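You operate a simulated robot arm through the tools that you are given. There is no shell and no other tool. Be economical: measure what you need, move in short steps, check, and stop when the job is done.

The job below is to be done with a simulated robot arm. You get a single attempt, and the scene is never put back.

## Task
Lay the facing board on the boat frame's glass, square it up, then strap it down.
Fine: go gently on the glass; fold the blue strap over and shut its buckle.

Only the result counts: the job must be done as asked and must still hold three seconds after the hand-in. Knocking over, shifting, dropping, spilling or breaking anything else fails it. Flat cloth is picked up by pressing the open fingertips on it (5 to 10 N) and closing them slowly along it; thin cloth reads only 2 to 8 mm in the jaws.

## Robot
A 6-joint arm with a fingered hand, on a carriage that runs on a rail from [0.004, 1.07] to [-0.004, -1.07] (x, y) and turns from 2.915 to 8.727 rad about z. Base frame: it is fixed where the carriage stands at the start and does not move with it; the origin is on the floor, on the carriage's upright axis, x ahead of it, y to its left, z up; the surface under the hand at the start is at about z = 0.88. Readings come in m, rad, newtons and seconds.
Its first joint turns from -2.897 to 2.897 rad. Places, roughly: blue strap [0.8, -0.5, 1]; buckle lever [0.5, -0.5, 0.9]; glass of the boat frame [0.7, -0.5, 0.9]. Payload 4 kg.
The tool frame sits at the grasp point between the pads (the TCP): z along the fingers, y along the line on which they close. The tips reach 0.026 m beyond it. Largest opening 0.132 m; the body of the gripper starts 0.073 m behind the TCP. The gripper is a hand of 4 fingers: y runs from the thumb to the fingers, the wrist lies at [0, 0, -0.239] in the tool frame, and closing takes about 1.5 s.
Orientation is that of the tool frame in the base frame, as [roll, pitch, yaw] about the fixed x, y, z axes, in that order (R = Rz(yaw) Ry(pitch) Rx(roll)). With the fingers straight down and closing along the base's y, the tool's x points along the base's -x, its y along +y and its z along -z.

## Interface
- The arm moves only by the tool jog_arm. Its argument "rows" is a list of rows, each a list of 7 numbers: the shift along the tool's x, y, z in m, then the turn, a rotation vector about the tool's x, y, z in rad, then the finger opening in m, from 0 to 0.132. In form: [[x, y, z, rx, ry, rz, gripper], ...]. A call has 1 to 8 rows; each row shifts and turns the commanded pose from where the row before left it, along the tool's axes as they then stand. Rows are played at 5 a second. More than 0.05 m and 0.15 rad between two rows, or a gripper value outside its range, and nothing of the call is played. A pose out of reach is approached as far as the arm can. The call stops where the force on the tool passes 40 N (or 10 N more than at its start, if that is more) or the arm is blocked; 0.2 s more then pass. The fingers move at their own pace (about 0.045 m/s each) and stop on an object; they squeeze with about 21 N. The grip force told is the motor's: it shows also when the fingers shut on nothing. Time passes only in rows, and 0.2 s behind the last, so rows that do not move let the fingers close. It gives the time, the measured TCP pose, the force on the tool (base axes), the opening and the grip force at its end, in the units of the frame above (readings bear some noise), with the torque about the TCP (base axes, N m) and any sound that the robot's microphone picked up, and new pictures: "views" is both (left out), scene, wrist or none.
- Cameras (640 x 400 px; columns grow to the right, rows downward): "scene" is now at [0.2415, 0.1325, 1.4682]; the picture's right is [-0.66, -0.75, 0.00], its down [-0.45, 0.39, -0.81] and it looks along [0.61, -0.53, -0.59] (base axes); focal length 260 px, centre (320, 200). "wrist" rides on the gripper at [0.068, 0.002, -0.097] in the tool frame; the picture's right is [-0.03, 1.00, 0.00], its down [-0.82, -0.02, -0.58] and it looks along [-0.58, -0.01, 0.82] (tool axes); focal length 270 px, centre (320, 200). There is no depth. A picture from a camera that has moved, and an enlarged one, comes with that camera's place and axes in the base frame and with its lens.
- lift_body(by): slides the trunk up (or, below 0, down) by that many m; the arm and the scene camera ride with it, the base frame stays. It gives what a move gives, with no picture.
- base_move(legs): drives the robot by 1 to 6 legs, each [ahead, left, turn to the left] in m, m and rad, along the robot's own axes; the way and the turn of a leg run together, so that a leg with both is an arc; at most 1.5 m and 3.142 rad a leg. The arm and the cameras ride along, it lands a little off, and it stops where it bumps. It keeps to its track: a leg is cut to what the track allows. It gives what a move gives, and a new picture of the scene camera.
- preshape(shape): the hand has 4 fingers and takes this shape, open, in about a second: jaw (thumb against the fingers, like two jaws); tri (thumb and two fingers); tip (a fingertip pinch); poke (one finger out to press); point (the index stretched); flat (the hand flat); cup (the hand cupped); fist (a fist). The gripper value then closes the fingers along that shape, each until it touches; the sizes above hold for jaw. It gives what a move gives, with no picture.
- pan_tilt(pan, tilt): turns the head with the scene camera to pan (to the left, within 2.496 rad either way) and tilt (down, from -0.506 to 1.204), counted from straight ahead of the robot. It gives what a move gives, and a new picture of the scene camera.
- inspect(camera, box): a new picture of the part [left, top, right, bottom] of that camera's present view, enlarged. The clock stands still meanwhile.
- close_job(): hands the job in; it is judged then, once.

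Work in short steps. Places have to be worked out from the pictures, the camera data and where the tool is seen: move nearer, look again, correct. Check each grasp and each placing, and mend what went wrong. You have 120 turns and 260 pictures in all, those below and enlarged ones among them. Open the gripper and draw the arm clear of the work before you hand the job in, unless the task says otherwise; then end with one line.

The tools are called after "Call:" as a command line: name --pt "numbers of a row" for each row, then --argument value for the rest, lists and objects as JSON in quotes. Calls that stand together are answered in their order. jog_arm: Moves the arm, as the interface text tells. Its arguments: {"type":"object","properties":{"rows":{"type":"array"},"views":{"type":"string","enum":["both","scene","wrist","none"]}},"required":["rows"]} The other tools are called the same way: lift_body (by) slides the trunk up or down; preshape (shape) gives the hand a shape; base_move (legs) drives the base; pan_tilt (pan, tilt) turns the head that bears the scene camera; inspect (camera, box) takes an enlarged picture of a part of a camera's view; close_job () hands the job in.

At the start:

```text
clock: 0.0
tool_pos: [0.6706, -0.3331, 1.2076]
tcp_rot: [3.141, -0.002, 3.142]
force: [0.4, -0.2, 0.4]
moment: [-0.01, 0.02, 0.02]
opening: 0.132
grasp_force: 0.1
shape: jaw
trunk travel left (down, up): [-0.475, 0.153]
robot x, y, heading: [0.0018, -0.0044, 0.007]
head pan, tilt: [-0.717, 0.634]
```

scene: 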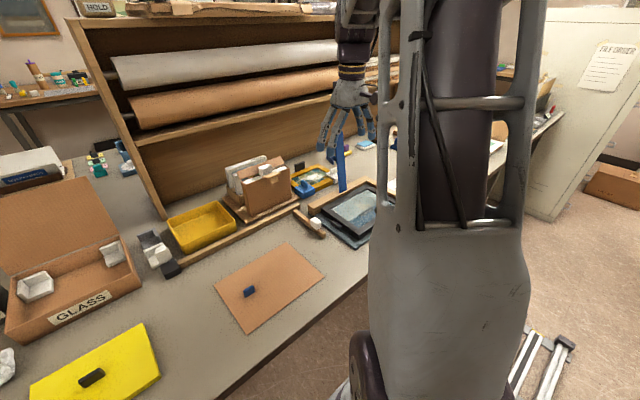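
wrist: 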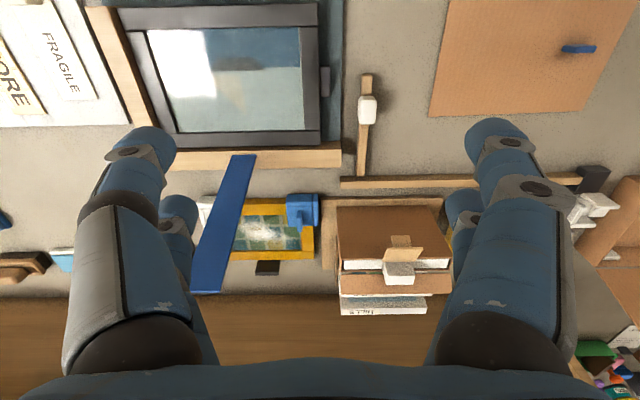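

I'll inspect the frame area and the candidate boards before moving.

Call:
inspect --camera "wrist" --box '[0, 0, 360, 300]'

Call:
inspect --camera "wrist" --box '[320, 0, 640, 300]'

Call:
inspect --camera "scene" --box '[130, 120, 400, 290]'

Call:
inspect --camera "scene" --box '[0, 170, 340, 400]'

```text
1.33 times, centred on (180, 150) of wrist
camera zoom: at [0.6015, -0.3325, 1.3045], right [0.03, 1.0, 0.0], down [0.82, -0.02, 0.58], along [0.58, -0.01, -0.82], focal length 360 px, centre (507, 267)
```

zoom: 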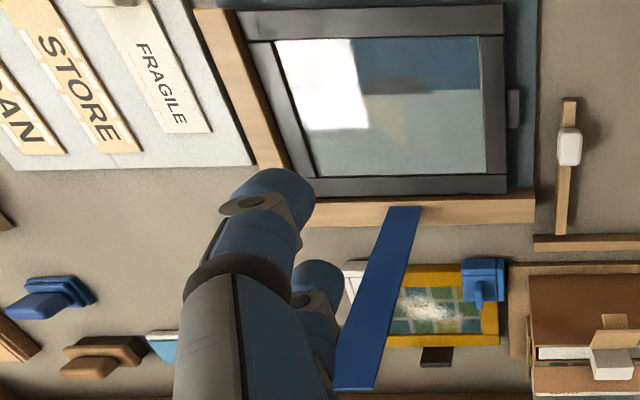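

```text
1.33 times, centred on (480, 150) of wrist
camera zoom: at [0.6015, -0.3325, 1.3045], right [0.03, 1.0, 0.0], down [0.82, -0.02, 0.58], along [0.58, -0.01, -0.82], focal length 360 px, centre (107, 267)
```

zoom: 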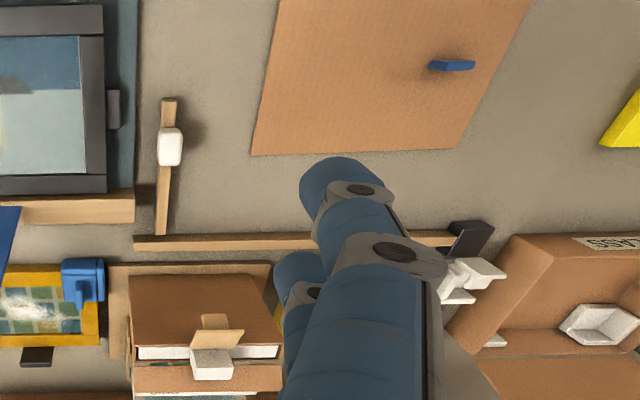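

```text
2.35 times, centred on (265, 205) of scene
camera zoom: at [0.2415, 0.1325, 1.4682], right [-0.66, -0.75, 0.0], down [-0.45, 0.39, -0.81], along [0.61, -0.53, -0.59], focal length 611 px, centre (449, 188)
```

zoom: 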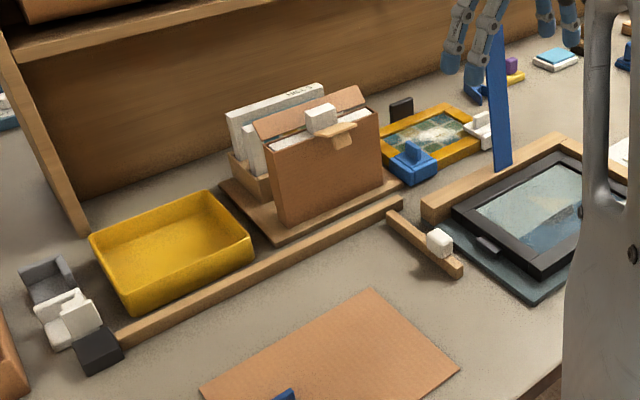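

```text
1.74 times, centred on (170, 285) of scene
camera zoom: at [0.2415, 0.1325, 1.4682], right [-0.66, -0.75, 0.0], down [-0.45, 0.39, -0.81], along [0.61, -0.53, -0.59], focal length 451 px, centre (581, 52)
```

zoom: 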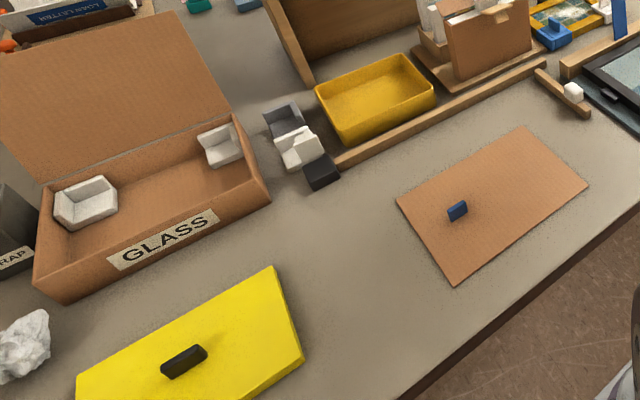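

Two candidate boards; there's an order sheet on the white cabinet. I'll pan to read it and view the rest of the scene.

Call:
inspect --camera "scene" --box '[560, 20, 640, 110]'

Call:
pan_tilt --pan -1.3 --tilt 0.6

Call:
pan_tilt --pan 0.2 --tilt 0.7

```text
4.44 times, centred on (600, 65) of scene
camera zoom: at [0.2415, 0.1325, 1.4682], right [-0.66, -0.75, 0.0], down [-0.45, 0.39, -0.81], along [0.61, -0.53, -0.59], focal length 1154 px, centre (-924, 800)
```

zoom: 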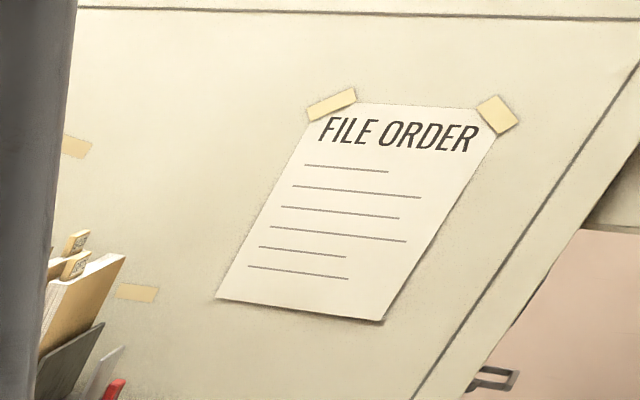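

```text
clock: 1.0
tool_pos: [0.6697, -0.3343, 1.2063]
tcp_rot: [3.14, 0.0, -3.14]
force: [0.3, 0.6, 1.2]
moment: [-0.01, 0.0, 0.03]
opening: 0.1321
grasp_force: 0.0
shape: jaw
trunk travel left (down, up): [-0.475, 0.153]
robot x, y, heading: [-0.0054, 0.0016, -0.001]
head pan, tilt: [-1.3, 0.6]
camera scene: at [0.1993, 0.1048, 1.471], right [-0.96, -0.27, 0.0], down [-0.15, 0.54, -0.83], along [0.22, -0.79, -0.56], focal length 260 px, centre (320, 200)
```

scene: 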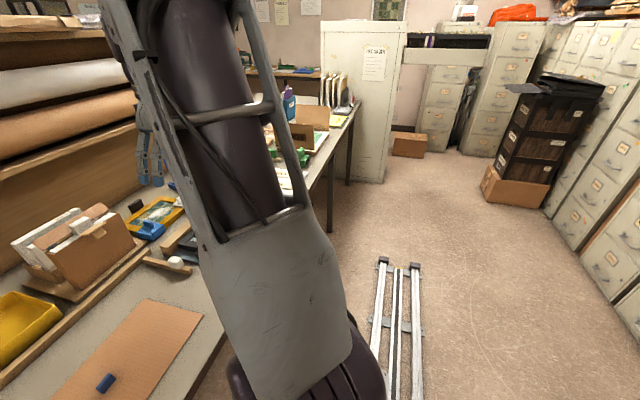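

```text
clock: 2.6
tool_pos: [0.6708, -0.3338, 1.2065]
tcp_rot: [3.141, 0.001, 3.141]
force: [-0.7, 0.1, -0.4]
moment: [-0.03, -0.01, -0.01]
opening: 0.132
grasp_force: 0.0
shape: jaw
trunk travel left (down, up): [-0.475, 0.153]
robot x, y, heading: [-0.0021, 0.0028, -0.001]
head pan, tilt: [0.201, 0.7]
camera scene: at [0.2589, 0.2068, 1.4624], right [0.2, -0.98, 0.0], down [-0.63, -0.13, -0.76], along [0.75, 0.15, -0.64], focal length 260 px, centre (320, 200)
```

scene: 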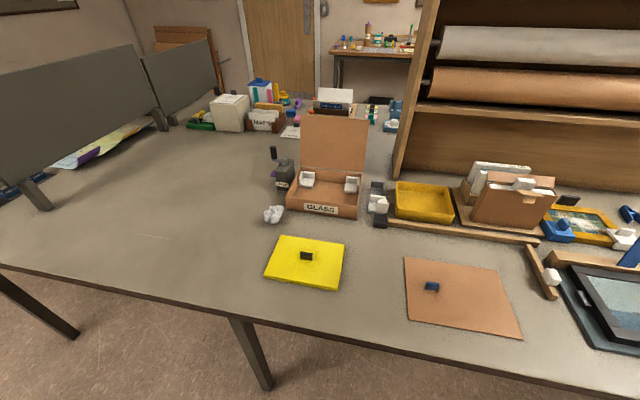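

I'll draw back toward the robot and over the frame for a close look at the frame, strap and lever.

Call:
jog_arm --pt "0.05 0 0 0 0 0 0.132" --pt "0.05 0 0 0 0 0 0.132" --pt "0.03 -0.04 0 0 0 0 0.132" --pt "0.0 -0.04 0 0 0 0 0.132" --pt "0 -0.04 0 0 0 0 0.132" --views "wrist"

Call:
pan_tilt --pan -0.6 --tilt 0.75

```text
clock: 3.8
tool_pos: [0.5398, -0.4543, 1.2075]
tcp_rot: [-3.141, -0.001, 3.141]
force: [0.4, 0.4, 0.2]
moment: [-0.03, 0.0, -0.02]
opening: 0.1319
grasp_force: 0.1
shape: jaw
trunk travel left (down, up): [-0.475, 0.153]
robot x, y, heading: [0.0021, -0.0007, 0.003]
head pan, tilt: [0.201, 0.7]
camera wrist: at [0.4707, -0.4537, 1.3049], right [0.03, 1.0, 0.0], down [0.82, -0.02, 0.58], along [0.58, -0.02, -0.82], focal length 270 px, centre (320, 200)
```

wrist: 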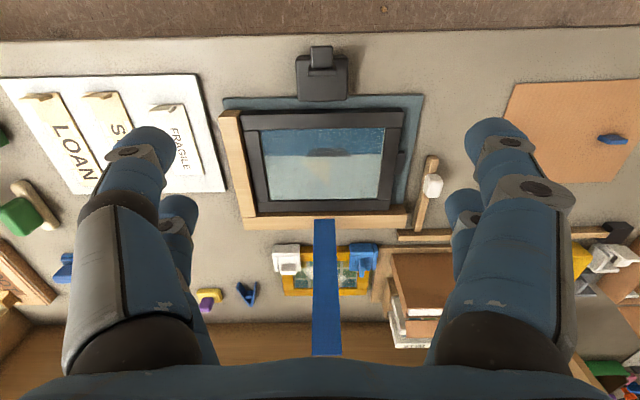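

```text
clock: 4.9
tool_pos: [0.5394, -0.4547, 1.2077]
tcp_rot: [-3.141, -0.001, -3.141]
force: [-0.2, 0.1, 0.4]
moment: [0.0, 0.03, 0.04]
opening: 0.1317
grasp_force: 0.0
shape: jaw
trunk travel left (down, up): [-0.475, 0.153]
robot x, y, heading: [-0.0026, -0.0001, 0.001]
head pan, tilt: [-0.6, 0.75]
camera scene: at [0.244, 0.1431, 1.4582], right [-0.56, -0.83, 0.0], down [-0.56, 0.38, -0.73], along [0.6, -0.41, -0.68], focal length 260 px, centre (320, 200)
```

scene: 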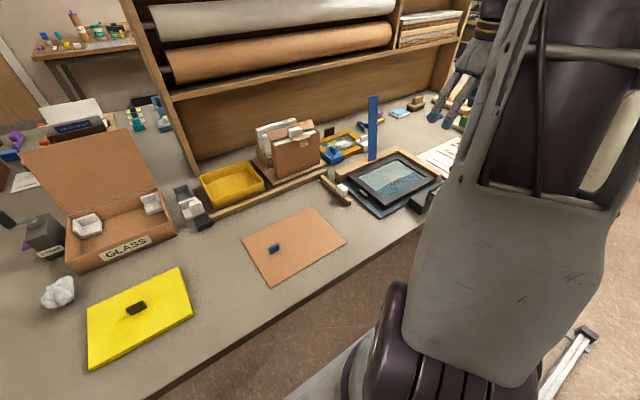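

Call:
inspect --camera "wrist" --box '[210, 30, 450, 230]'

Call:
inspect --camera "scene" --box '[320, 80, 460, 230]'

```text
2.00 times, centred on (330, 130) of wrist
camera zoom: at [0.4709, -0.4534, 1.3045], right [0.03, 1.0, 0.0], down [0.82, -0.02, 0.58], along [0.58, -0.01, -0.82], focal length 541 px, centre (300, 340)
```

zoom: 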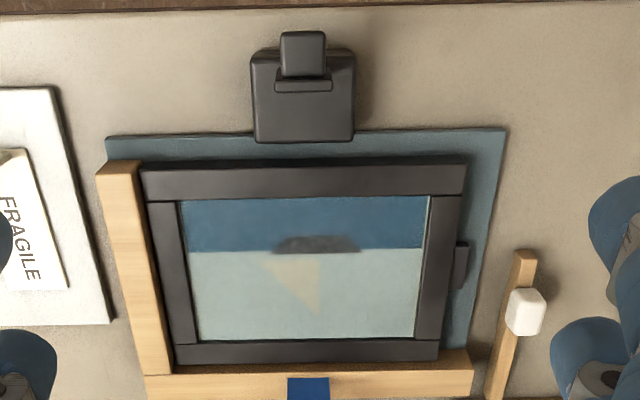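

```text
2.67 times, centred on (390, 155) of scene
camera zoom: at [0.244, 0.1431, 1.4582], right [-0.56, -0.83, 0.0], down [-0.56, 0.38, -0.73], along [0.6, -0.41, -0.68], focal length 692 px, centre (133, 320)
```

zoom: 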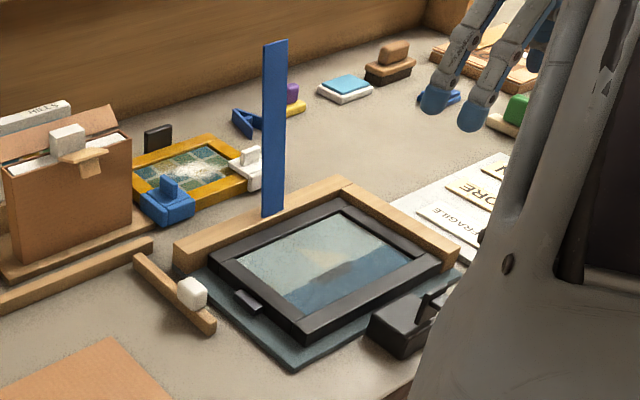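

Frame opening measures ≈0.192×0.134 m, outer rim ≈0.24×0.18 m. Next I measure both boards with the wrist camera from straight above.

Call:
jog_arm --pt "0 0.05 0 0 0 0 0.132" --pt "0 0.05 0 0 0 0 0.132" --pt "0 0.05 0 0 0 0 0.132" --pt "0.0 0.05 0 0 0 0 0.132" --pt "0 0.05 0 0 0 0 0.132" --pt "0 0.05 0 0 0 0 0.132" --pt "0 0.05 0 0 0 0 0.132" --pt "0 0.05 0 0 0 0 0.132" --views "wrist"

Call:
jog_arm --pt "0 0.05 0 0 0 0 0.132" --pt "0 0.05 0 0 0 0 0.132" --pt "0 0.05 0 0 0 0 0.132" --pt "0.0 0.05 0 0 0 0 0.132" --pt "0 0.05 0 0 0 0 0.132" --pt "0 0.05 0 0 0 0 0.132" --pt "0 0.05 0 0 0 0 0.132" --pt "0 0.03 0 0 0 0 0.132" --views "wrist"

```text
clock: 6.7
tool_pos: [0.5384, -0.0527, 1.207]
tcp_rot: [3.14, 0.0, -3.141]
force: [-0.1, 0.4, 0.6]
moment: [0.0, 0.01, 0.01]
opening: 0.1321
grasp_force: 0.1
shape: jaw
trunk travel left (down, up): [-0.475, 0.153]
robot x, y, heading: [-0.0012, -0.0022, -0.002]
head pan, tilt: [-0.6, 0.75]
camera wrist: at [0.4702, -0.0521, 1.3041], right [0.03, 1.0, 0.0], down [0.82, -0.02, 0.58], along [0.58, -0.01, -0.82], focal length 270 px, centre (320, 200)
```

wrist: 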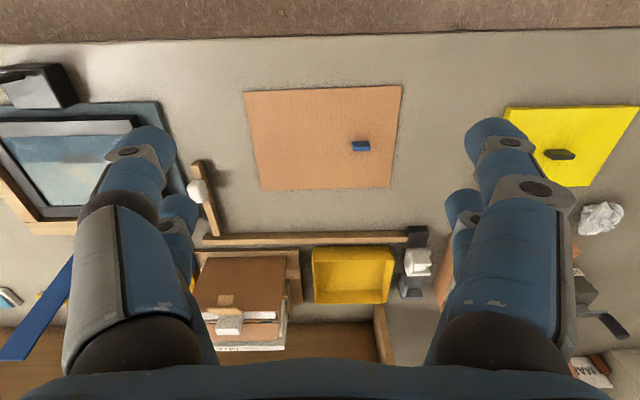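

```text
clock: 8.5
tool_pos: [0.5403, 0.327, 1.2049]
tcp_rot: [3.141, 0.0, 3.141]
force: [0.2, -0.5, -0.2]
moment: [0.02, 0.01, 0.02]
opening: 0.1319
grasp_force: 0.0
shape: jaw
trunk travel left (down, up): [-0.475, 0.153]
robot x, y, heading: [-0.0012, -0.0002, 0.006]
head pan, tilt: [-0.6, 0.75]
camera wrist: at [0.472, 0.3281, 1.3026], right [0.03, 1.0, 0.0], down [0.82, -0.02, 0.58], along [0.58, -0.01, -0.82], focal length 270 px, centre (320, 200)
```

wrist: 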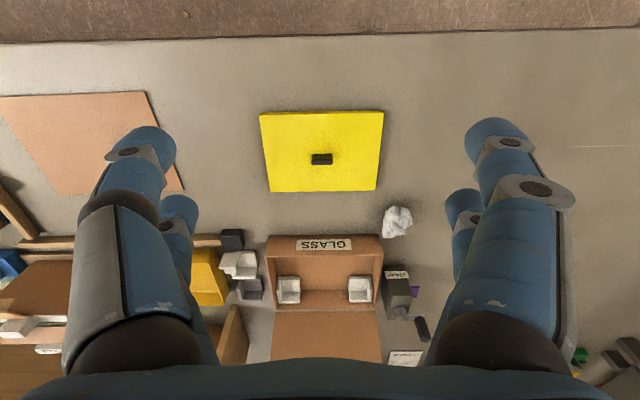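

Call:
inspect --camera "wrist" --box '[240, 95, 400, 205]'

Call:
jog_arm --pt "0 -0.05 0 0 0 0 0.132" --pt "0 -0.05 0 0 0 0 0.132" --pt "0 -0.05 0 0 0 0 0.132" --pt "0.0 -0.05 0 0 0 0 0.132" --pt "0 -0.05 0 0 0 0 0.132" --pt "0 -0.05 0 0 0 0 0.132" --pt "0 -0.05 0 0 0 0 0.132" --pt "0 -0.03 0 0 0 0 0.132" --views "none"

Call:
jog_arm --pt "0.02 -0.04 0.05 0 0 0 0.132" --pt "0 -0.05 0.05 0 0 0 0.132" --pt "0 -0.05 0.0 0 0 0 0.132" --pt "0.0 -0.05 0 0 0 0 0.132" --views "wrist"

```text
3.64 times, centred on (320, 150) of wrist
camera zoom: at [0.472, 0.3281, 1.3026], right [0.03, 1.0, 0.0], down [0.82, -0.02, 0.58], along [0.58, -0.01, -0.82], focal length 983 px, centre (320, 382)
```

zoom: 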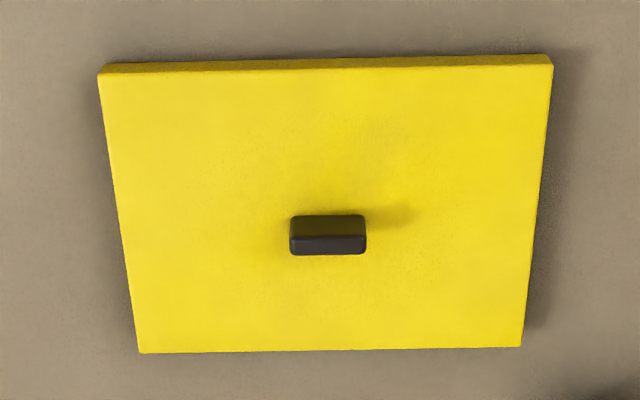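

```text
clock: 10.3
tool_pos: [0.5414, -0.0548, 1.2066]
tcp_rot: [3.141, 0.0, 3.141]
force: [1.6, 0.5, 0.1]
moment: [-0.05, 0.0, 0.0]
opening: 0.132
grasp_force: 0.0
shape: jaw
trunk travel left (down, up): [-0.475, 0.153]
robot x, y, heading: [0.0018, 0.003, 0.001]
head pan, tilt: [-0.6, 0.75]
```

```text
refused: row 1 steps farther than a row can; nothing moved
```

The yellow board doesn't fit the opening and doesn't match the rim. Brown (≈0.233×0.174) matches the frame's face and its tab would clear the strap, so brown is the facing board. I'll look at the frame low and oblique for heights.

Call:
jog_arm --pt "0 -0.05 0 0 0 0 0.132" --pt "0 -0.05 0.0 0 0 0 0.132" --pt "0 -0.05 0.0 0 0 0 0.132" --pt "0.0 -0.05 0 0 0 0 0.132" --pt "0 -0.05 0 0 0 0 0.132" --pt "0 -0.05 0 0 0 0 0.132" --pt "0.04 0 0.03 0 0 0 0.132" --pt "0.03 0 0.04 0 0 0 0.132" --views "wrist"

Call:
pan_tilt --pan -0.7 --tilt 0.8

```text
clock: 12.1
tool_pos: [0.4697, -0.351, 1.1371]
tcp_rot: [3.141, 0.0, 3.141]
force: [0.0, -0.4, 0.6]
moment: [-0.03, 0.03, -0.02]
opening: 0.1317
grasp_force: 0.0
shape: jaw
trunk travel left (down, up): [-0.475, 0.153]
robot x, y, heading: [0.0023, -0.0003, -0.002]
head pan, tilt: [-0.6, 0.75]
camera wrist: at [0.4009, -0.3512, 1.234], right [0.03, 1.0, 0.0], down [0.82, -0.02, 0.58], along [0.58, -0.02, -0.82], focal length 270 px, centre (320, 200)
```

wrist: 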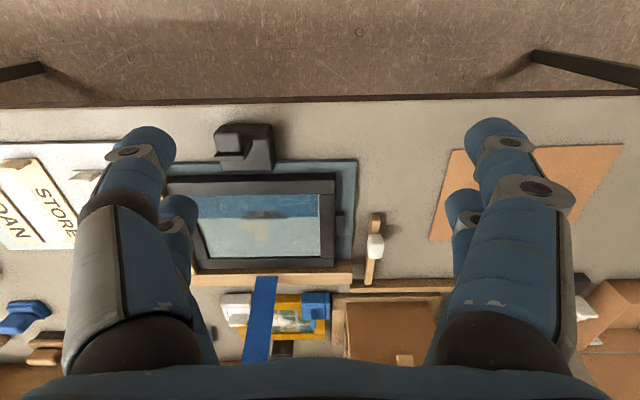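

```text
clock: 12.8
tool_pos: [0.4693, -0.3518, 1.1377]
tcp_rot: [-3.14, 0.0, 3.141]
force: [0.3, -1.0, -0.1]
moment: [0.01, 0.03, 0.02]
opening: 0.1319
grasp_force: 0.1
shape: jaw
trunk travel left (down, up): [-0.475, 0.153]
robot x, y, heading: [-0.0011, 0.0024, -0.003]
head pan, tilt: [-0.7, 0.799]
camera scene: at [0.2374, 0.138, 1.4542], right [-0.64, -0.77, 0.0], down [-0.55, 0.46, -0.7], along [0.53, -0.45, -0.72], focal length 260 px, centre (320, 200)
```

scene: 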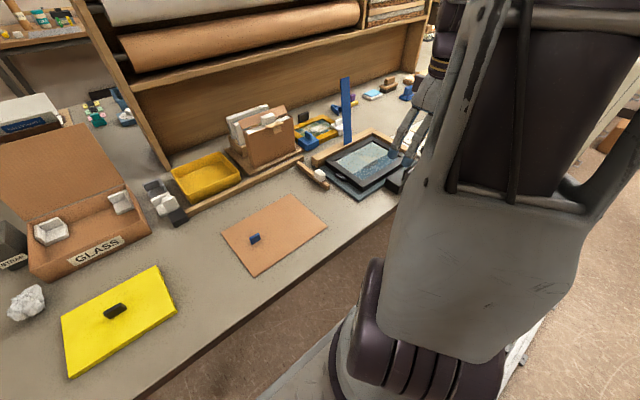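

Call:
inspect --camera "wrist" --box '[160, 110, 400, 300]'

Call:
inspect --camera "scene" --box '[290, 120, 410, 210]'

```text
2.11 times, centred on (280, 205) of wrist
camera zoom: at [0.4014, -0.3511, 1.2345], right [0.03, 1.0, 0.0], down [0.82, -0.02, 0.58], along [0.58, -0.01, -0.82], focal length 569 px, centre (404, 190)
```

zoom: 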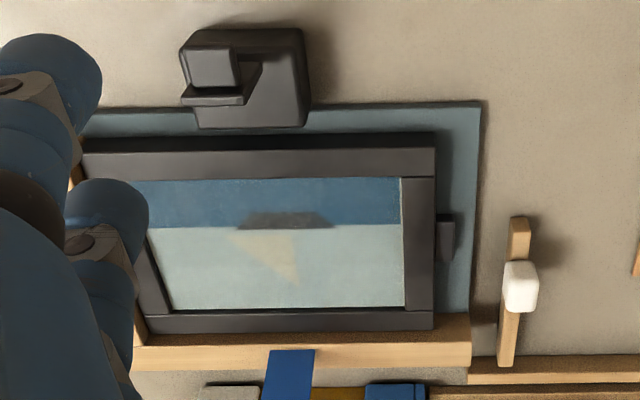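

```text
4.44 times, centred on (350, 165) of scene
camera zoom: at [0.2374, 0.138, 1.4542], right [-0.64, -0.77, 0.0], down [-0.55, 0.46, -0.7], along [0.53, -0.45, -0.72], focal length 1154 px, centre (187, 356)
```

zoom: 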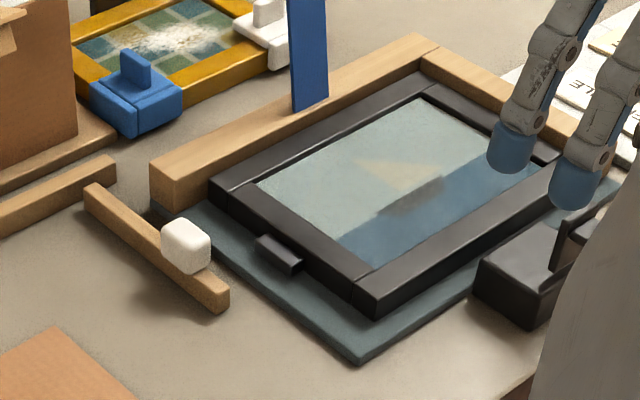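

The fence stands higher than the frame on −y and +x, so "square up" means pushing the board into that L. Next I go over the brown board's tab (est. [0.653, 0.011]) for a close look.

Call:
jog_arm --pt "-0.02 0.045 0 0 0 0 0.132" --pt "-0.02 0.045 0 0 0 0 0.132" --pt "-0.02 0.045 0 0 0 0 0.132" --pt "-0.02 0.045 0 0 0 0 0.132" --pt "-0.02 0.045 0 0 0 0 0.132" --pt "-0.02 0.045 0 0 0 0 0.132" --pt "-0.02 0.045 0 0 0 0 0.132" --pt "-0.015 0.045 0.0 0 0 0 0.132" --views "none"

Call:
jog_arm --pt "0 0 0.04 0 0 0 0.132" --pt "0 0 0.04 0 0 0 0.132" --pt "0 0 0.02 0 0 0 0.132" --views "both"

```text
clock: 14.6
tool_pos: [0.6242, 0.0083, 1.1362]
tcp_rot: [-3.141, 0.001, 3.141]
force: [-1.2, 0.4, 0.5]
moment: [0.0, 0.0, 0.0]
opening: 0.1322
grasp_force: 0.0
shape: jaw
trunk travel left (down, up): [-0.475, 0.153]
robot x, y, heading: [0.0018, -0.0024, 0.002]
head pan, tilt: [-0.7, 0.799]
```

```text
clock: 15.4
tool_pos: [0.6242, 0.0056, 1.0374]
tcp_rot: [-3.141, -0.001, 3.14]
force: [-0.5, -0.2, 0.5]
moment: [0.05, -0.01, -0.03]
opening: 0.1319
grasp_force: 0.1
shape: jaw
trunk travel left (down, up): [-0.475, 0.153]
robot x, y, heading: [-0.0005, 0.0008, 0.004]
head pan, tilt: [-0.7, 0.799]
camera scene: at [0.237, 0.1379, 1.4542], right [-0.64, -0.76, 0.0], down [-0.55, 0.46, -0.7], along [0.53, -0.45, -0.72], focal length 260 px, centre (320, 200)
camera wrist: at [0.5558, 0.0076, 1.134], right [0.03, 1.0, 0.0], down [0.82, -0.02, 0.58], along [0.58, -0.01, -0.82], focal length 270 px, centre (320, 200)
```

scene: 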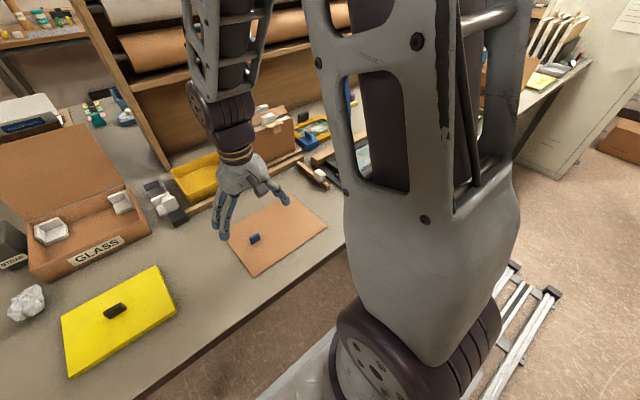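
wrist: 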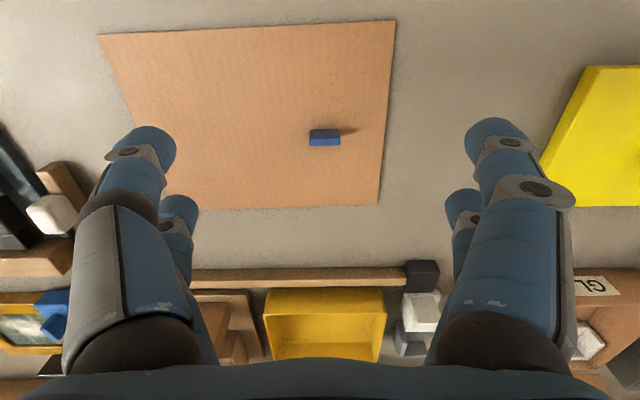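

The tab is at ≈[0.653, 0.010], about 28 mm long in y and thin in x. I'll yaw the hand 90° so it closes along x, staying at this height.

Call:
jog_arm --pt "0 0 0 0 0 0.149 0.132" --pt "0 0 0 0 0 0.149 0.132" --pt "0 0 0 0 0 0.149 0.132" --pt "0 0 0 0 0 0.149 0.132" --pt "0 0 0 0 0 0.149 0.132" --pt "0 0 0 0 0 0.149 0.132" --pt "0 0 0 0 0 0.149 0.132" --pt "0 0 0 0 0 0.149 0.132" --views "none"

Call:
jog_arm --pt "0 0 0 0 0 0.149 0.1" --pt "0 0 0 0 0 0.149 0.08" --pt "0 0 0 0 0 0.08 0.06" --pt "0.002 0.028 0 0 0 0 0.06" --pt "0 0 0.0 0 0 0 0.06" --views "both"

```text
clock: 17.2
tool_pos: [0.6256, 0.0069, 1.0373]
tcp_rot: [-3.14, 0.0, 1.947]
force: [-0.6, 0.5, -0.5]
moment: [-0.01, 0.01, -0.03]
opening: 0.1316
grasp_force: 0.0
shape: jaw
trunk travel left (down, up): [-0.475, 0.153]
robot x, y, heading: [-0.0024, 0.0005, -0.002]
head pan, tilt: [-0.7, 0.799]
```

```text
clock: 18.4
tool_pos: [0.6536, 0.0086, 1.038]
tcp_rot: [3.14, 0.0, 1.572]
force: [-0.5, 0.3, -0.3]
moment: [-0.01, 0.01, 0.01]
opening: 0.0606
grasp_force: 0.1
shape: jaw
trunk travel left (down, up): [-0.475, 0.153]
robot x, y, heading: [0.0022, 0.0024, -0.003]
head pan, tilt: [-0.7, 0.799]
camera scene: at [0.2373, 0.1379, 1.4542], right [-0.64, -0.76, 0.0], down [-0.55, 0.46, -0.7], along [0.53, -0.45, -0.72], focal length 260 px, centre (320, 200)
camera wrist: at [0.6554, 0.0772, 1.1347], right [1.0, -0.03, 0.0], down [-0.02, -0.82, 0.58], along [-0.01, -0.58, -0.82], focal length 270 px, centre (320, 200)
```

scene: 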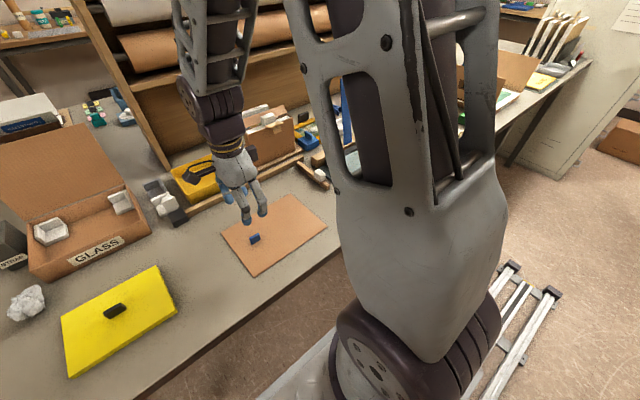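
wrist: 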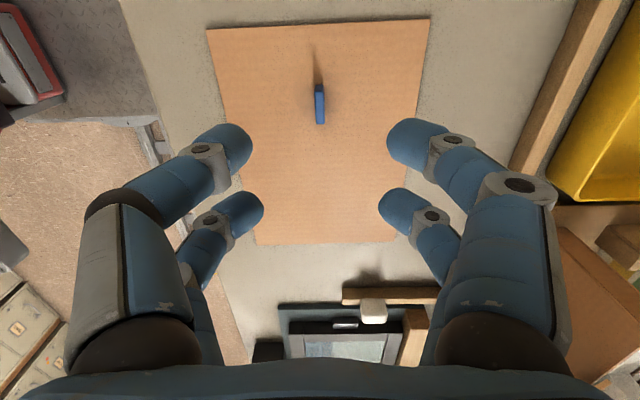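

Tab sits right under the TCP line. Descend toward it in steps with a force watch.

Call:
jog_arm --pt "0.002 0.001 0.03 0 0 0 0.06" --pt "0 0 0.03 0 0 0 0.06" --pt "0 0 0.03 0 0 0 0.06" --pt "0 0 0.015 0 0 0 0.06" --pt "0 0 0.006 0 0 0 0.06" --pt "0 0 0 0 0 0 0.06" --views "both"

```text
clock: 19.8
tool_pos: [0.6524, 0.0108, 0.925]
tcp_rot: [3.14, 0.0, 1.57]
force: [0.2, -0.1, -0.8]
moment: [-0.04, 0.02, 0.01]
opening: 0.0606
grasp_force: 0.0
shape: jaw
trunk travel left (down, up): [-0.475, 0.153]
robot x, y, heading: [-0.0004, -0.0004, 0.001]
head pan, tilt: [-0.7, 0.799]
camera scene: at [0.2373, 0.1379, 1.4542], right [-0.64, -0.76, 0.0], down [-0.55, 0.46, -0.7], along [0.53, -0.45, -0.72], focal length 260 px, centre (320, 200)
camera wrist: at [0.6547, 0.0788, 1.023], right [1.0, -0.03, 0.0], down [-0.02, -0.82, 0.58], along [-0.01, -0.58, -0.82], focal length 270 px, centre (320, 200)
```

scene: 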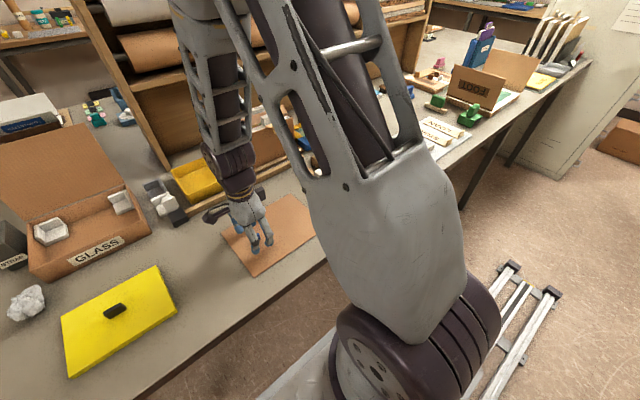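
wrist: 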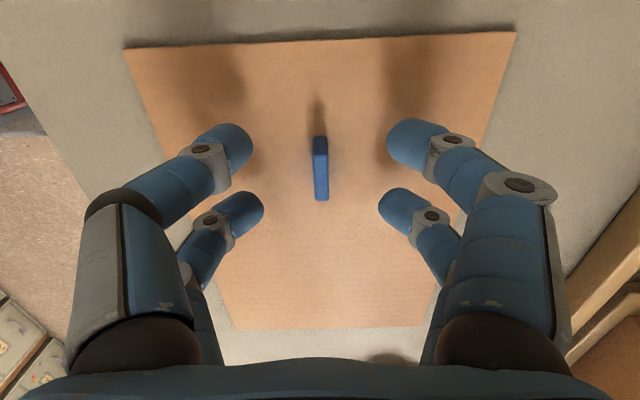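

Aligned. Going down 10 mm and closing.

Call:
jog_arm --pt "0 0 0.005 0 0 0 0.06" --pt "0 0 0.005 0 0 0 0.05" --pt "0 0 0 0 0 0 0.03" --pt "0 0 0 0 0 0 0.0" --pt "0 0 0 0 0 0 0.0" --pt "0 0 0 0 0 0 0.0" --views "wrist"

```text
clock: 21.2
tool_pos: [0.6544, 0.0112, 0.9156]
tcp_rot: [-3.141, 0.001, 1.572]
force: [0.6, -0.8, 0.3]
moment: [0.01, 0.01, -0.04]
opening: 0.0
grasp_force: 21.0
shape: jaw
trunk travel left (down, up): [-0.475, 0.153]
robot x, y, heading: [-0.0019, 0.0025, -0.005]
head pan, tilt: [-0.7, 0.799]
camera wrist: at [0.6554, 0.0787, 1.0133], right [1.0, -0.02, 0.0], down [-0.02, -0.82, 0.58], along [-0.01, -0.58, -0.82], focal length 270 px, centre (320, 200)
```

wrist: 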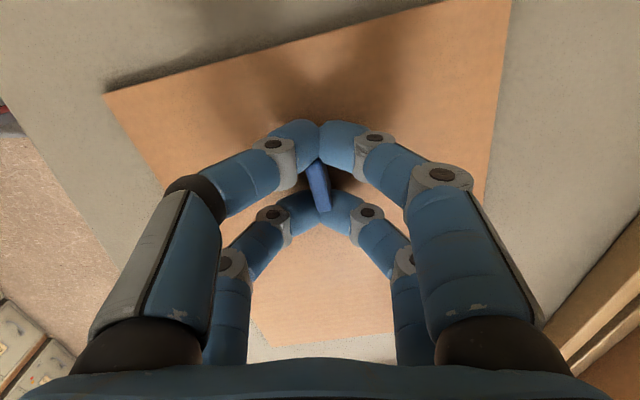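

It closed on nothing useful (opening 0, board swivelled a bit). I'll reopen and see.

Call:
jog_arm --pt "0 0 0 0 0 0 0.06" --pt "0 0 0 0 0 0 0.06" --pt "0 0 0 0 0 0 0.06" --pt "0 0 0 0 0 0 0.06" --views "wrist"

```text
clock: 22.2
tool_pos: [0.6546, 0.0104, 0.9157]
tcp_rot: [3.141, 0.0, 1.571]
force: [-0.8, -1.1, 0.5]
moment: [0.01, 0.01, 0.0]
opening: 0.0592
grasp_force: 0.1
shape: jaw
trunk travel left (down, up): [-0.475, 0.153]
robot x, y, heading: [0.0005, 0.004, -0.001]
head pan, tilt: [-0.7, 0.799]
camera wrist: at [0.6554, 0.0786, 1.0134], right [1.0, -0.02, 0.0], down [-0.02, -0.82, 0.58], along [-0.01, -0.58, -0.82], focal length 270 px, centre (320, 200)
```

wrist: 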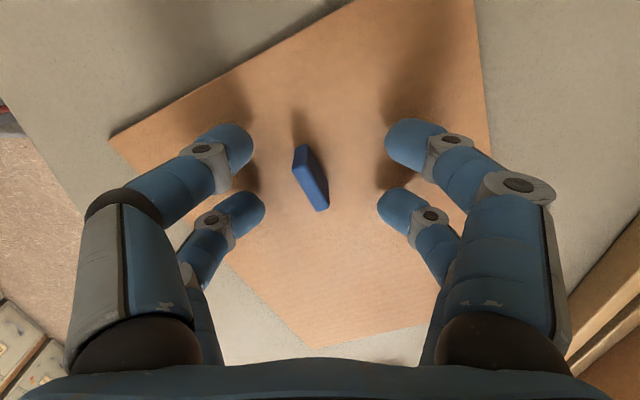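

The board yawed ≈+0.25 rad, because the two finger pairs only caught the tab's ends. I'll rise slightly and try the "tip" shape, turned to match the tab.

Call:
jog_arm --pt "0 0 -0.04 0 0 0 0.06" --pt "0 0 -0.04 0 0 -0.127 0.06" --pt "0 0 -0.02 0 0 -0.127 0.06" --views "none"

Call:
preshape --shape "tip"

Call:
jog_arm --pt "0 0 0 0 0 0 0.06" --pt "0 0 0 0 0 0 0.06" --views "both"

```text
clock: 23.0
tool_pos: [0.6548, 0.0106, 1.0157]
tcp_rot: [-3.14, -0.001, 1.828]
force: [-1.2, -0.1, 0.4]
moment: [0.02, 0.01, -0.03]
opening: 0.0595
grasp_force: 0.0
shape: jaw
trunk travel left (down, up): [-0.475, 0.153]
robot x, y, heading: [-0.001, -0.0006, -0.0]
head pan, tilt: [-0.7, 0.799]
```

```text
clock: 23.9
tool_pos: [0.6545, 0.0093, 1.015]
tcp_rot: [3.141, -0.002, 1.824]
force: [-1.0, -0.3, -0.4]
moment: [0.01, -0.02, 0.01]
opening: 0.1319
grasp_force: 0.1
shape: tip
trunk travel left (down, up): [-0.475, 0.153]
robot x, y, heading: [-0.0034, 0.0001, -0.002]
head pan, tilt: [-0.7, 0.799]
```

```text
clock: 24.5
tool_pos: [0.6553, 0.0093, 1.0146]
tcp_rot: [3.141, 0.0, 1.826]
force: [0.9, -0.1, -1.1]
moment: [-0.01, -0.02, 0.0]
opening: 0.08
grasp_force: 0.1
shape: tip
trunk travel left (down, up): [-0.475, 0.153]
robot x, y, heading: [0.0019, -0.0015, -0.002]
head pan, tilt: [-0.7, 0.799]
camera scene: at [0.2373, 0.1379, 1.4542], right [-0.64, -0.76, 0.0], down [-0.55, 0.46, -0.7], along [0.53, -0.45, -0.72], focal length 260 px, centre (320, 200)
camera wrist: at [0.6394, 0.0757, 1.1132], right [0.97, 0.23, 0.0], down [0.19, -0.79, 0.58], along [0.13, -0.56, -0.82], focal length 270 px, centre (320, 200)
```

scene: 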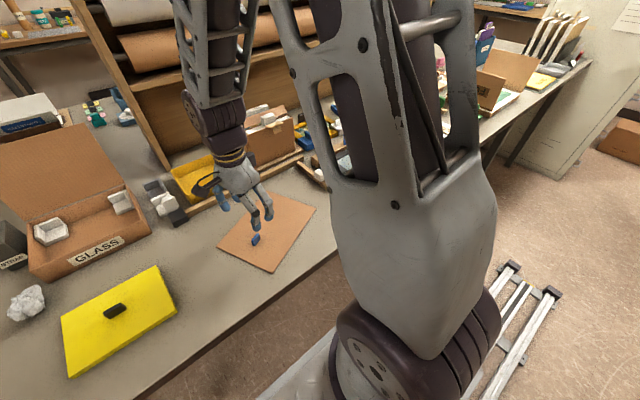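
wrist: 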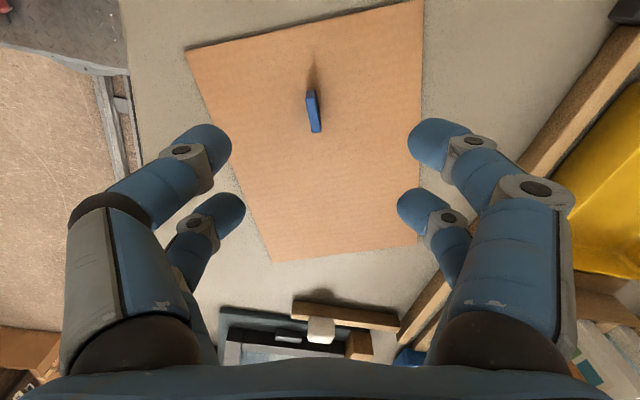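

Board/tab are yawed ≈0.42 rad. I'll turn 0.165 more and test-close in the air to learn how the "tip" shape meets.

Call:
jog_arm --pt "0 0 0 0 0 -0.083 0.04" --pt "0 0 0 0 0 -0.083 0.02" --pt "0 0 0 0 0 0 0.01" --pt "0 0 0 0 0 0 0.01" --pt "0 0 0 0 0 0 0.01" --views "both"

```text
clock: 25.7
tool_pos: [0.6542, 0.0102, 1.0152]
tcp_rot: [-3.14, 0.0, 1.992]
force: [1.1, 0.1, 0.5]
moment: [-0.01, 0.02, -0.01]
opening: 0.0104
grasp_force: 0.1
shape: tip
trunk travel left (down, up): [-0.475, 0.153]
robot x, y, heading: [0.0017, 0.0005, -0.001]
head pan, tilt: [-0.7, 0.799]
camera scene: at [0.2373, 0.1379, 1.4542], right [-0.64, -0.76, 0.0], down [-0.55, 0.46, -0.7], along [0.53, -0.45, -0.72], focal length 260 px, centre (320, 200)
camera wrist: at [0.6279, 0.0725, 1.1135], right [0.92, 0.39, 0.0], down [0.31, -0.75, 0.58], along [0.22, -0.53, -0.82], focal length 270 px, centre (320, 200)
```

scene: 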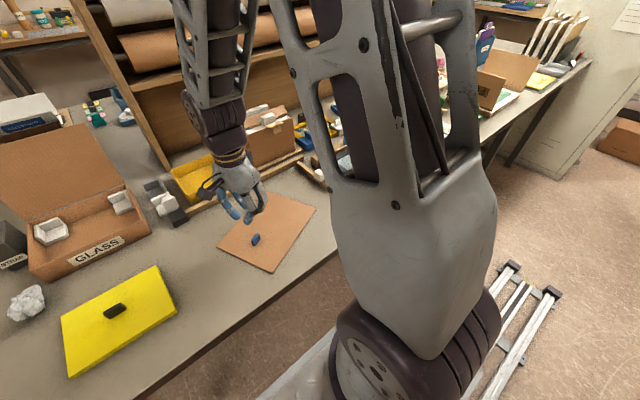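
wrist: 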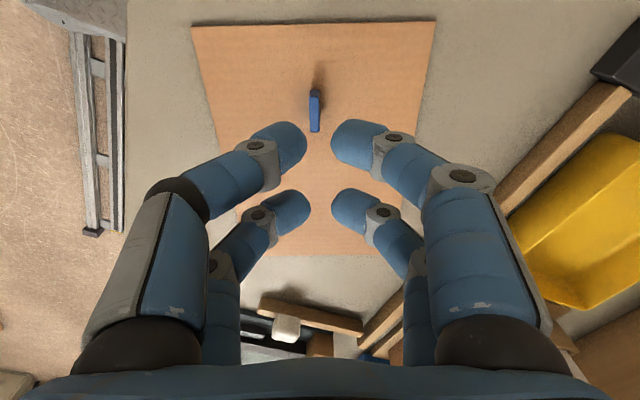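

Call:
inspect --camera "scene" --box '[180, 120, 330, 280]'

Call:
inspect --camera "wrist" --box '[230, 70, 410, 240]'

```text
2.50 times, centred on (255, 200) of scene
camera zoom: at [0.2373, 0.1379, 1.4542], right [-0.64, -0.76, 0.0], down [-0.55, 0.46, -0.7], along [0.53, -0.45, -0.72], focal length 649 px, centre (482, 200)
```

zoom: 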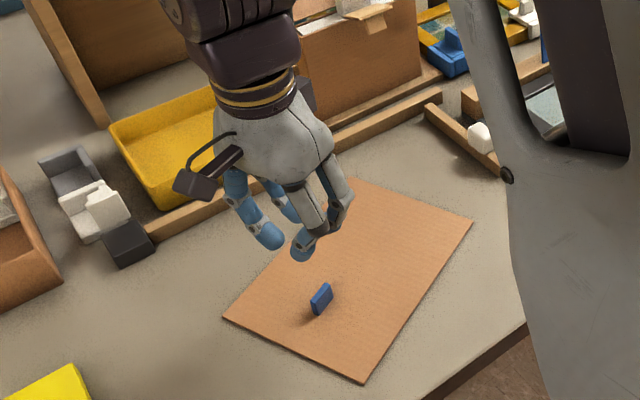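

```text
2.35 times, centred on (320, 155) of wrist
camera zoom: at [0.6279, 0.0725, 1.1135], right [0.92, 0.39, 0.0], down [0.31, -0.75, 0.58], along [0.22, -0.53, -0.82], focal length 636 px, centre (320, 306)
```

zoom: 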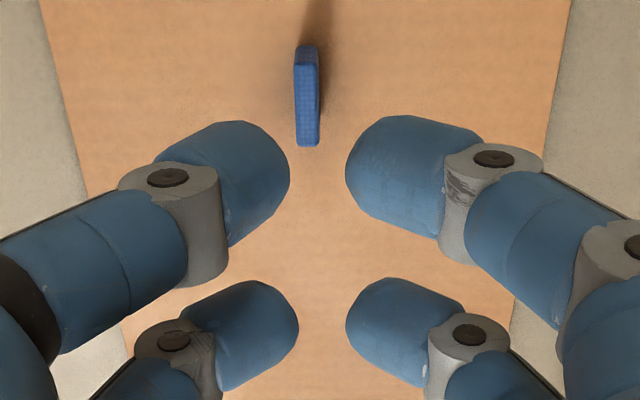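

The tab is upright; each finger pair sits ≈±0.02 m along tool x, so I'll offset +0.02 to put one pair squarely on the tab, then descend.

Call:
jog_arm --pt "0.02 -0.004 0.0 0 0 0 0.05" --pt "0 0 0.03 0 0 0 0.05" --pt "0 0 0.03 0 0 0 0.05" --pt "0 0 0.02 0 0 0 0.05" --pt "0 0 0.01 0 0 0 0.05" --pt "0 0 0.0 0 0 0 0.05" --views "wrist"

```text
clock: 27.1
tool_pos: [0.6422, 0.0263, 0.9253]
tcp_rot: [-3.141, 0.001, 1.991]
force: [-0.8, -0.1, 0.1]
moment: [-0.02, 0.02, 0.04]
opening: 0.0494
grasp_force: 0.1
shape: tip
trunk travel left (down, up): [-0.475, 0.153]
robot x, y, heading: [-0.0016, -0.0011, -0.002]
head pan, tilt: [-0.7, 0.799]
camera wrist: at [0.6155, 0.0888, 1.0226], right [0.92, 0.39, 0.0], down [0.31, -0.75, 0.58], along [0.22, -0.53, -0.82], focal length 270 px, centre (320, 200)
```

wrist: 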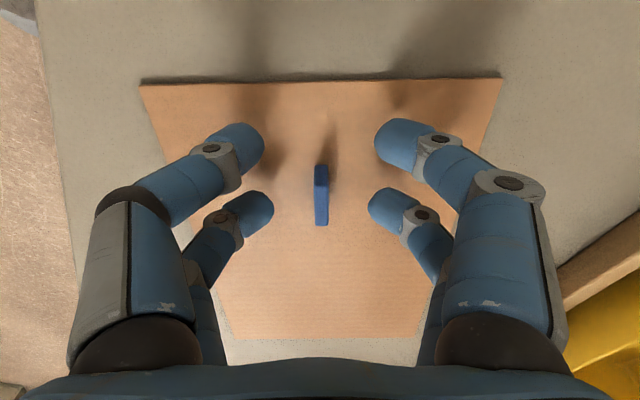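

The lower pair is lined up with the tab. Descending 12 mm and closing slowly.

Call:
jog_arm --pt "0 0 0.006 0 0 0 0.05" --pt "0 0 0.006 0 0 0 0.04" --pt "0 0 0 0 0 0 0.03" --pt "0 0 0 0 0 0 0.02" --pt "0 0 0 0 0 0 0.01" --pt "0 0 0 0 0 0 0.0" --pt "0 0 0 0 0 0 0.0" --views "wrist"

```text
clock: 28.7
tool_pos: [0.6429, 0.0269, 0.9139]
tcp_rot: [-3.142, 0.0, 1.989]
force: [0.7, 0.0, -0.7]
moment: [0.04, 0.0, 0.01]
opening: 0.0
grasp_force: 20.9
shape: tip
trunk travel left (down, up): [-0.475, 0.153]
robot x, y, heading: [0.0001, -0.0002, -0.002]
head pan, tilt: [-0.7, 0.799]
camera wrist: at [0.6156, 0.0896, 1.011], right [0.92, 0.39, 0.0], down [0.31, -0.75, 0.58], along [0.22, -0.53, -0.82], focal length 270 px, centre (320, 200)
```

wrist: 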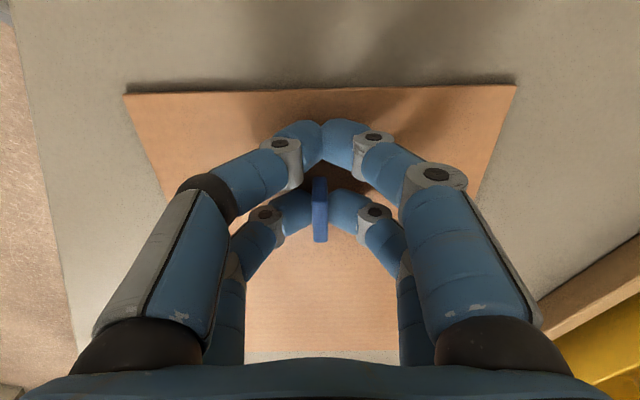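

The lower pair now holds the tab squarely. A small test lift.

Call:
jog_arm --pt "0 0 -0.01 0 0 0 0.0" --pt "0 0 -0.02 0 0 0 0.0" --pt "0 0 -0.03 0 0 0 0.0" --pt "0 0 0.0 0 0 0 0.0" --views "both"

```text
clock: 29.7
tool_pos: [0.6418, 0.026, 0.9747]
tcp_rot: [3.141, -0.001, 1.991]
force: [0.2, 0.5, -1.1]
moment: [0.04, 0.04, 0.0]
opening: 0.0
grasp_force: 21.7
shape: tip
trunk travel left (down, up): [-0.475, 0.153]
robot x, y, heading: [-0.0015, -0.0035, -0.0]
head pan, tilt: [-0.7, 0.799]
camera scene: at [0.2374, 0.1379, 1.4541], right [-0.64, -0.76, 0.0], down [-0.55, 0.46, -0.7], along [0.53, -0.45, -0.72], focal length 260 px, centre (320, 200)
camera wrist: at [0.6159, 0.0895, 1.072], right [0.92, 0.39, 0.0], down [0.31, -0.75, 0.58], along [0.22, -0.53, -0.82], focal length 270 px, centre (320, 200)
```

scene: 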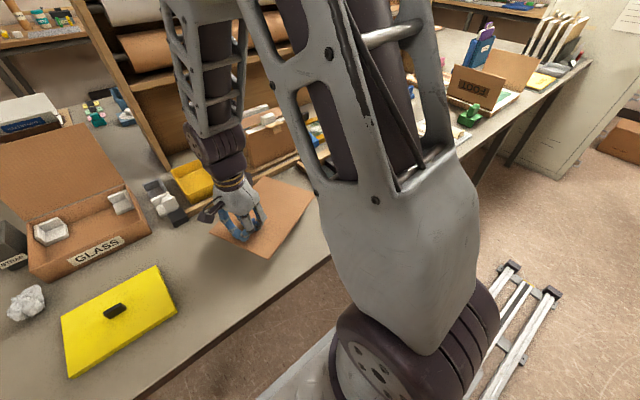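
wrist: 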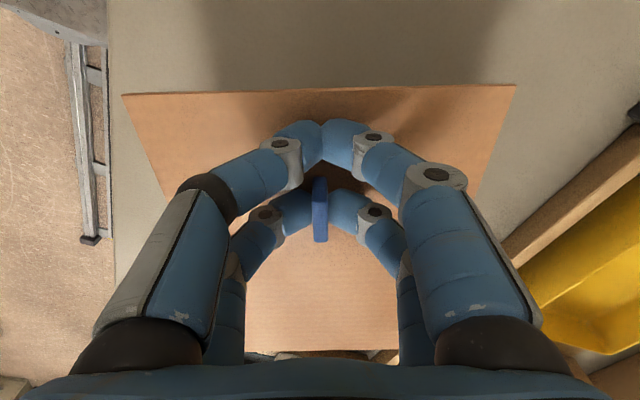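

Grip is firm and the board is level. I'll square the hand's yaw back to 1.571 and raise a bit, then carry toward the frame.

Call:
jog_arm --pt "0 0 -0.02 0 0 0.14 0.0" --pt "0 0 -0.02 0 0 0.14 0.0" --pt "0 0 0 0 0 0.14 0.0" --pt "0 0 0 0 0 0 0.0" --views "wrist"

Call:
jog_arm --pt "-0.04 0 0 0 0 0 0.0" --pt "-0.045 0 0 0 0 0 0.0" --pt "-0.045 0 0 0 0 0 0.0" --pt "-0.045 0 0 0 0 0 0.0" --pt "-0.045 0 0 0 0 0 0.0" --pt "-0.045 0 0 0 0 0 0.0" --pt "-0.04 0 0 0 0 0 0.0" --views "both"

```text
clock: 30.7
tool_pos: [0.6432, 0.0276, 1.0141]
tcp_rot: [-3.141, 0.001, 1.568]
force: [-0.2, 1.4, -1.0]
moment: [0.06, 0.0, 0.02]
opening: 0.0
grasp_force: 20.9
shape: tip
trunk travel left (down, up): [-0.475, 0.153]
robot x, y, heading: [-0.0019, -0.0028, 0.006]
head pan, tilt: [-0.7, 0.799]
camera wrist: at [0.644, 0.0946, 1.1118], right [1.0, -0.03, 0.0], down [-0.02, -0.82, 0.58], along [-0.02, -0.58, -0.82], focal length 270 px, centre (320, 200)
```

wrist: 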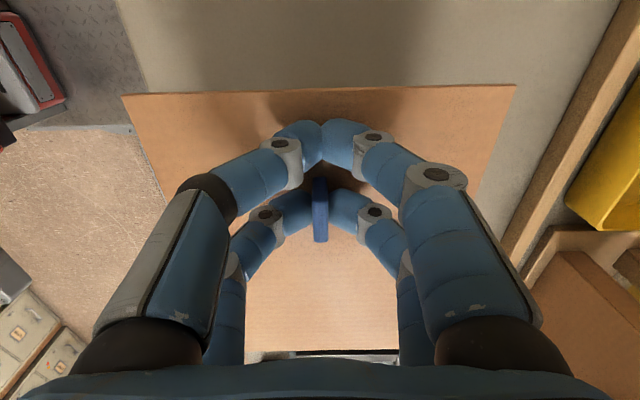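

```text
clock: 32.3
tool_pos: [0.6415, -0.2759, 1.0132]
tcp_rot: [-3.142, -0.001, 1.572]
force: [0.0, 0.6, -0.2]
moment: [0.04, 0.01, -0.02]
opening: 0.0001
grasp_force: 21.1
shape: tip
trunk travel left (down, up): [-0.475, 0.153]
robot x, y, heading: [-0.0005, -0.0016, 0.004]
head pan, tilt: [-0.7, 0.799]
camera scene: at [0.2373, 0.1383, 1.4541], right [-0.64, -0.77, 0.0], down [-0.55, 0.46, -0.7], along [0.53, -0.45, -0.72], focal length 260 px, centre (320, 200)
camera wrist: at [0.6436, -0.2084, 1.1113], right [1.0, -0.02, 0.0], down [-0.02, -0.82, 0.58], along [-0.01, -0.58, -0.82], focal length 270 px, centre (320, 200)
```

scene: 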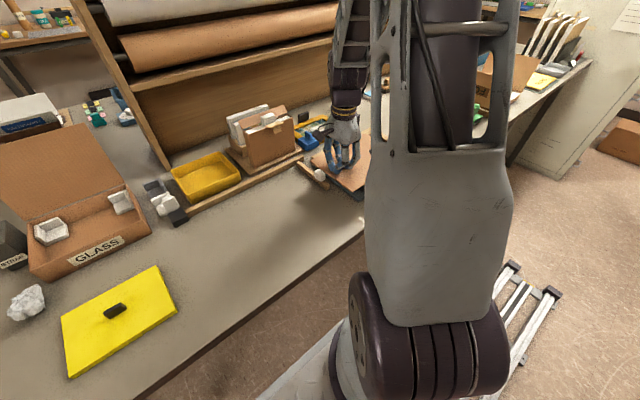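
wrist: 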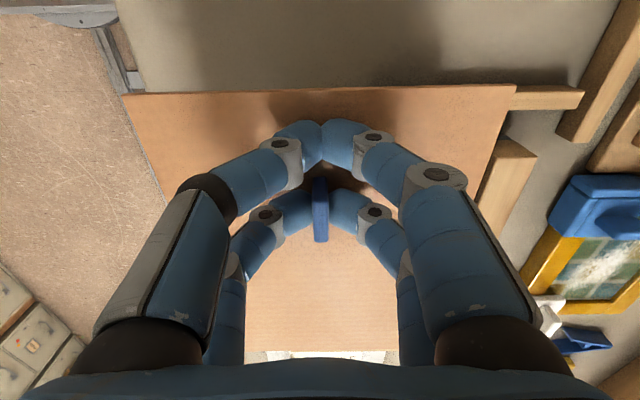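

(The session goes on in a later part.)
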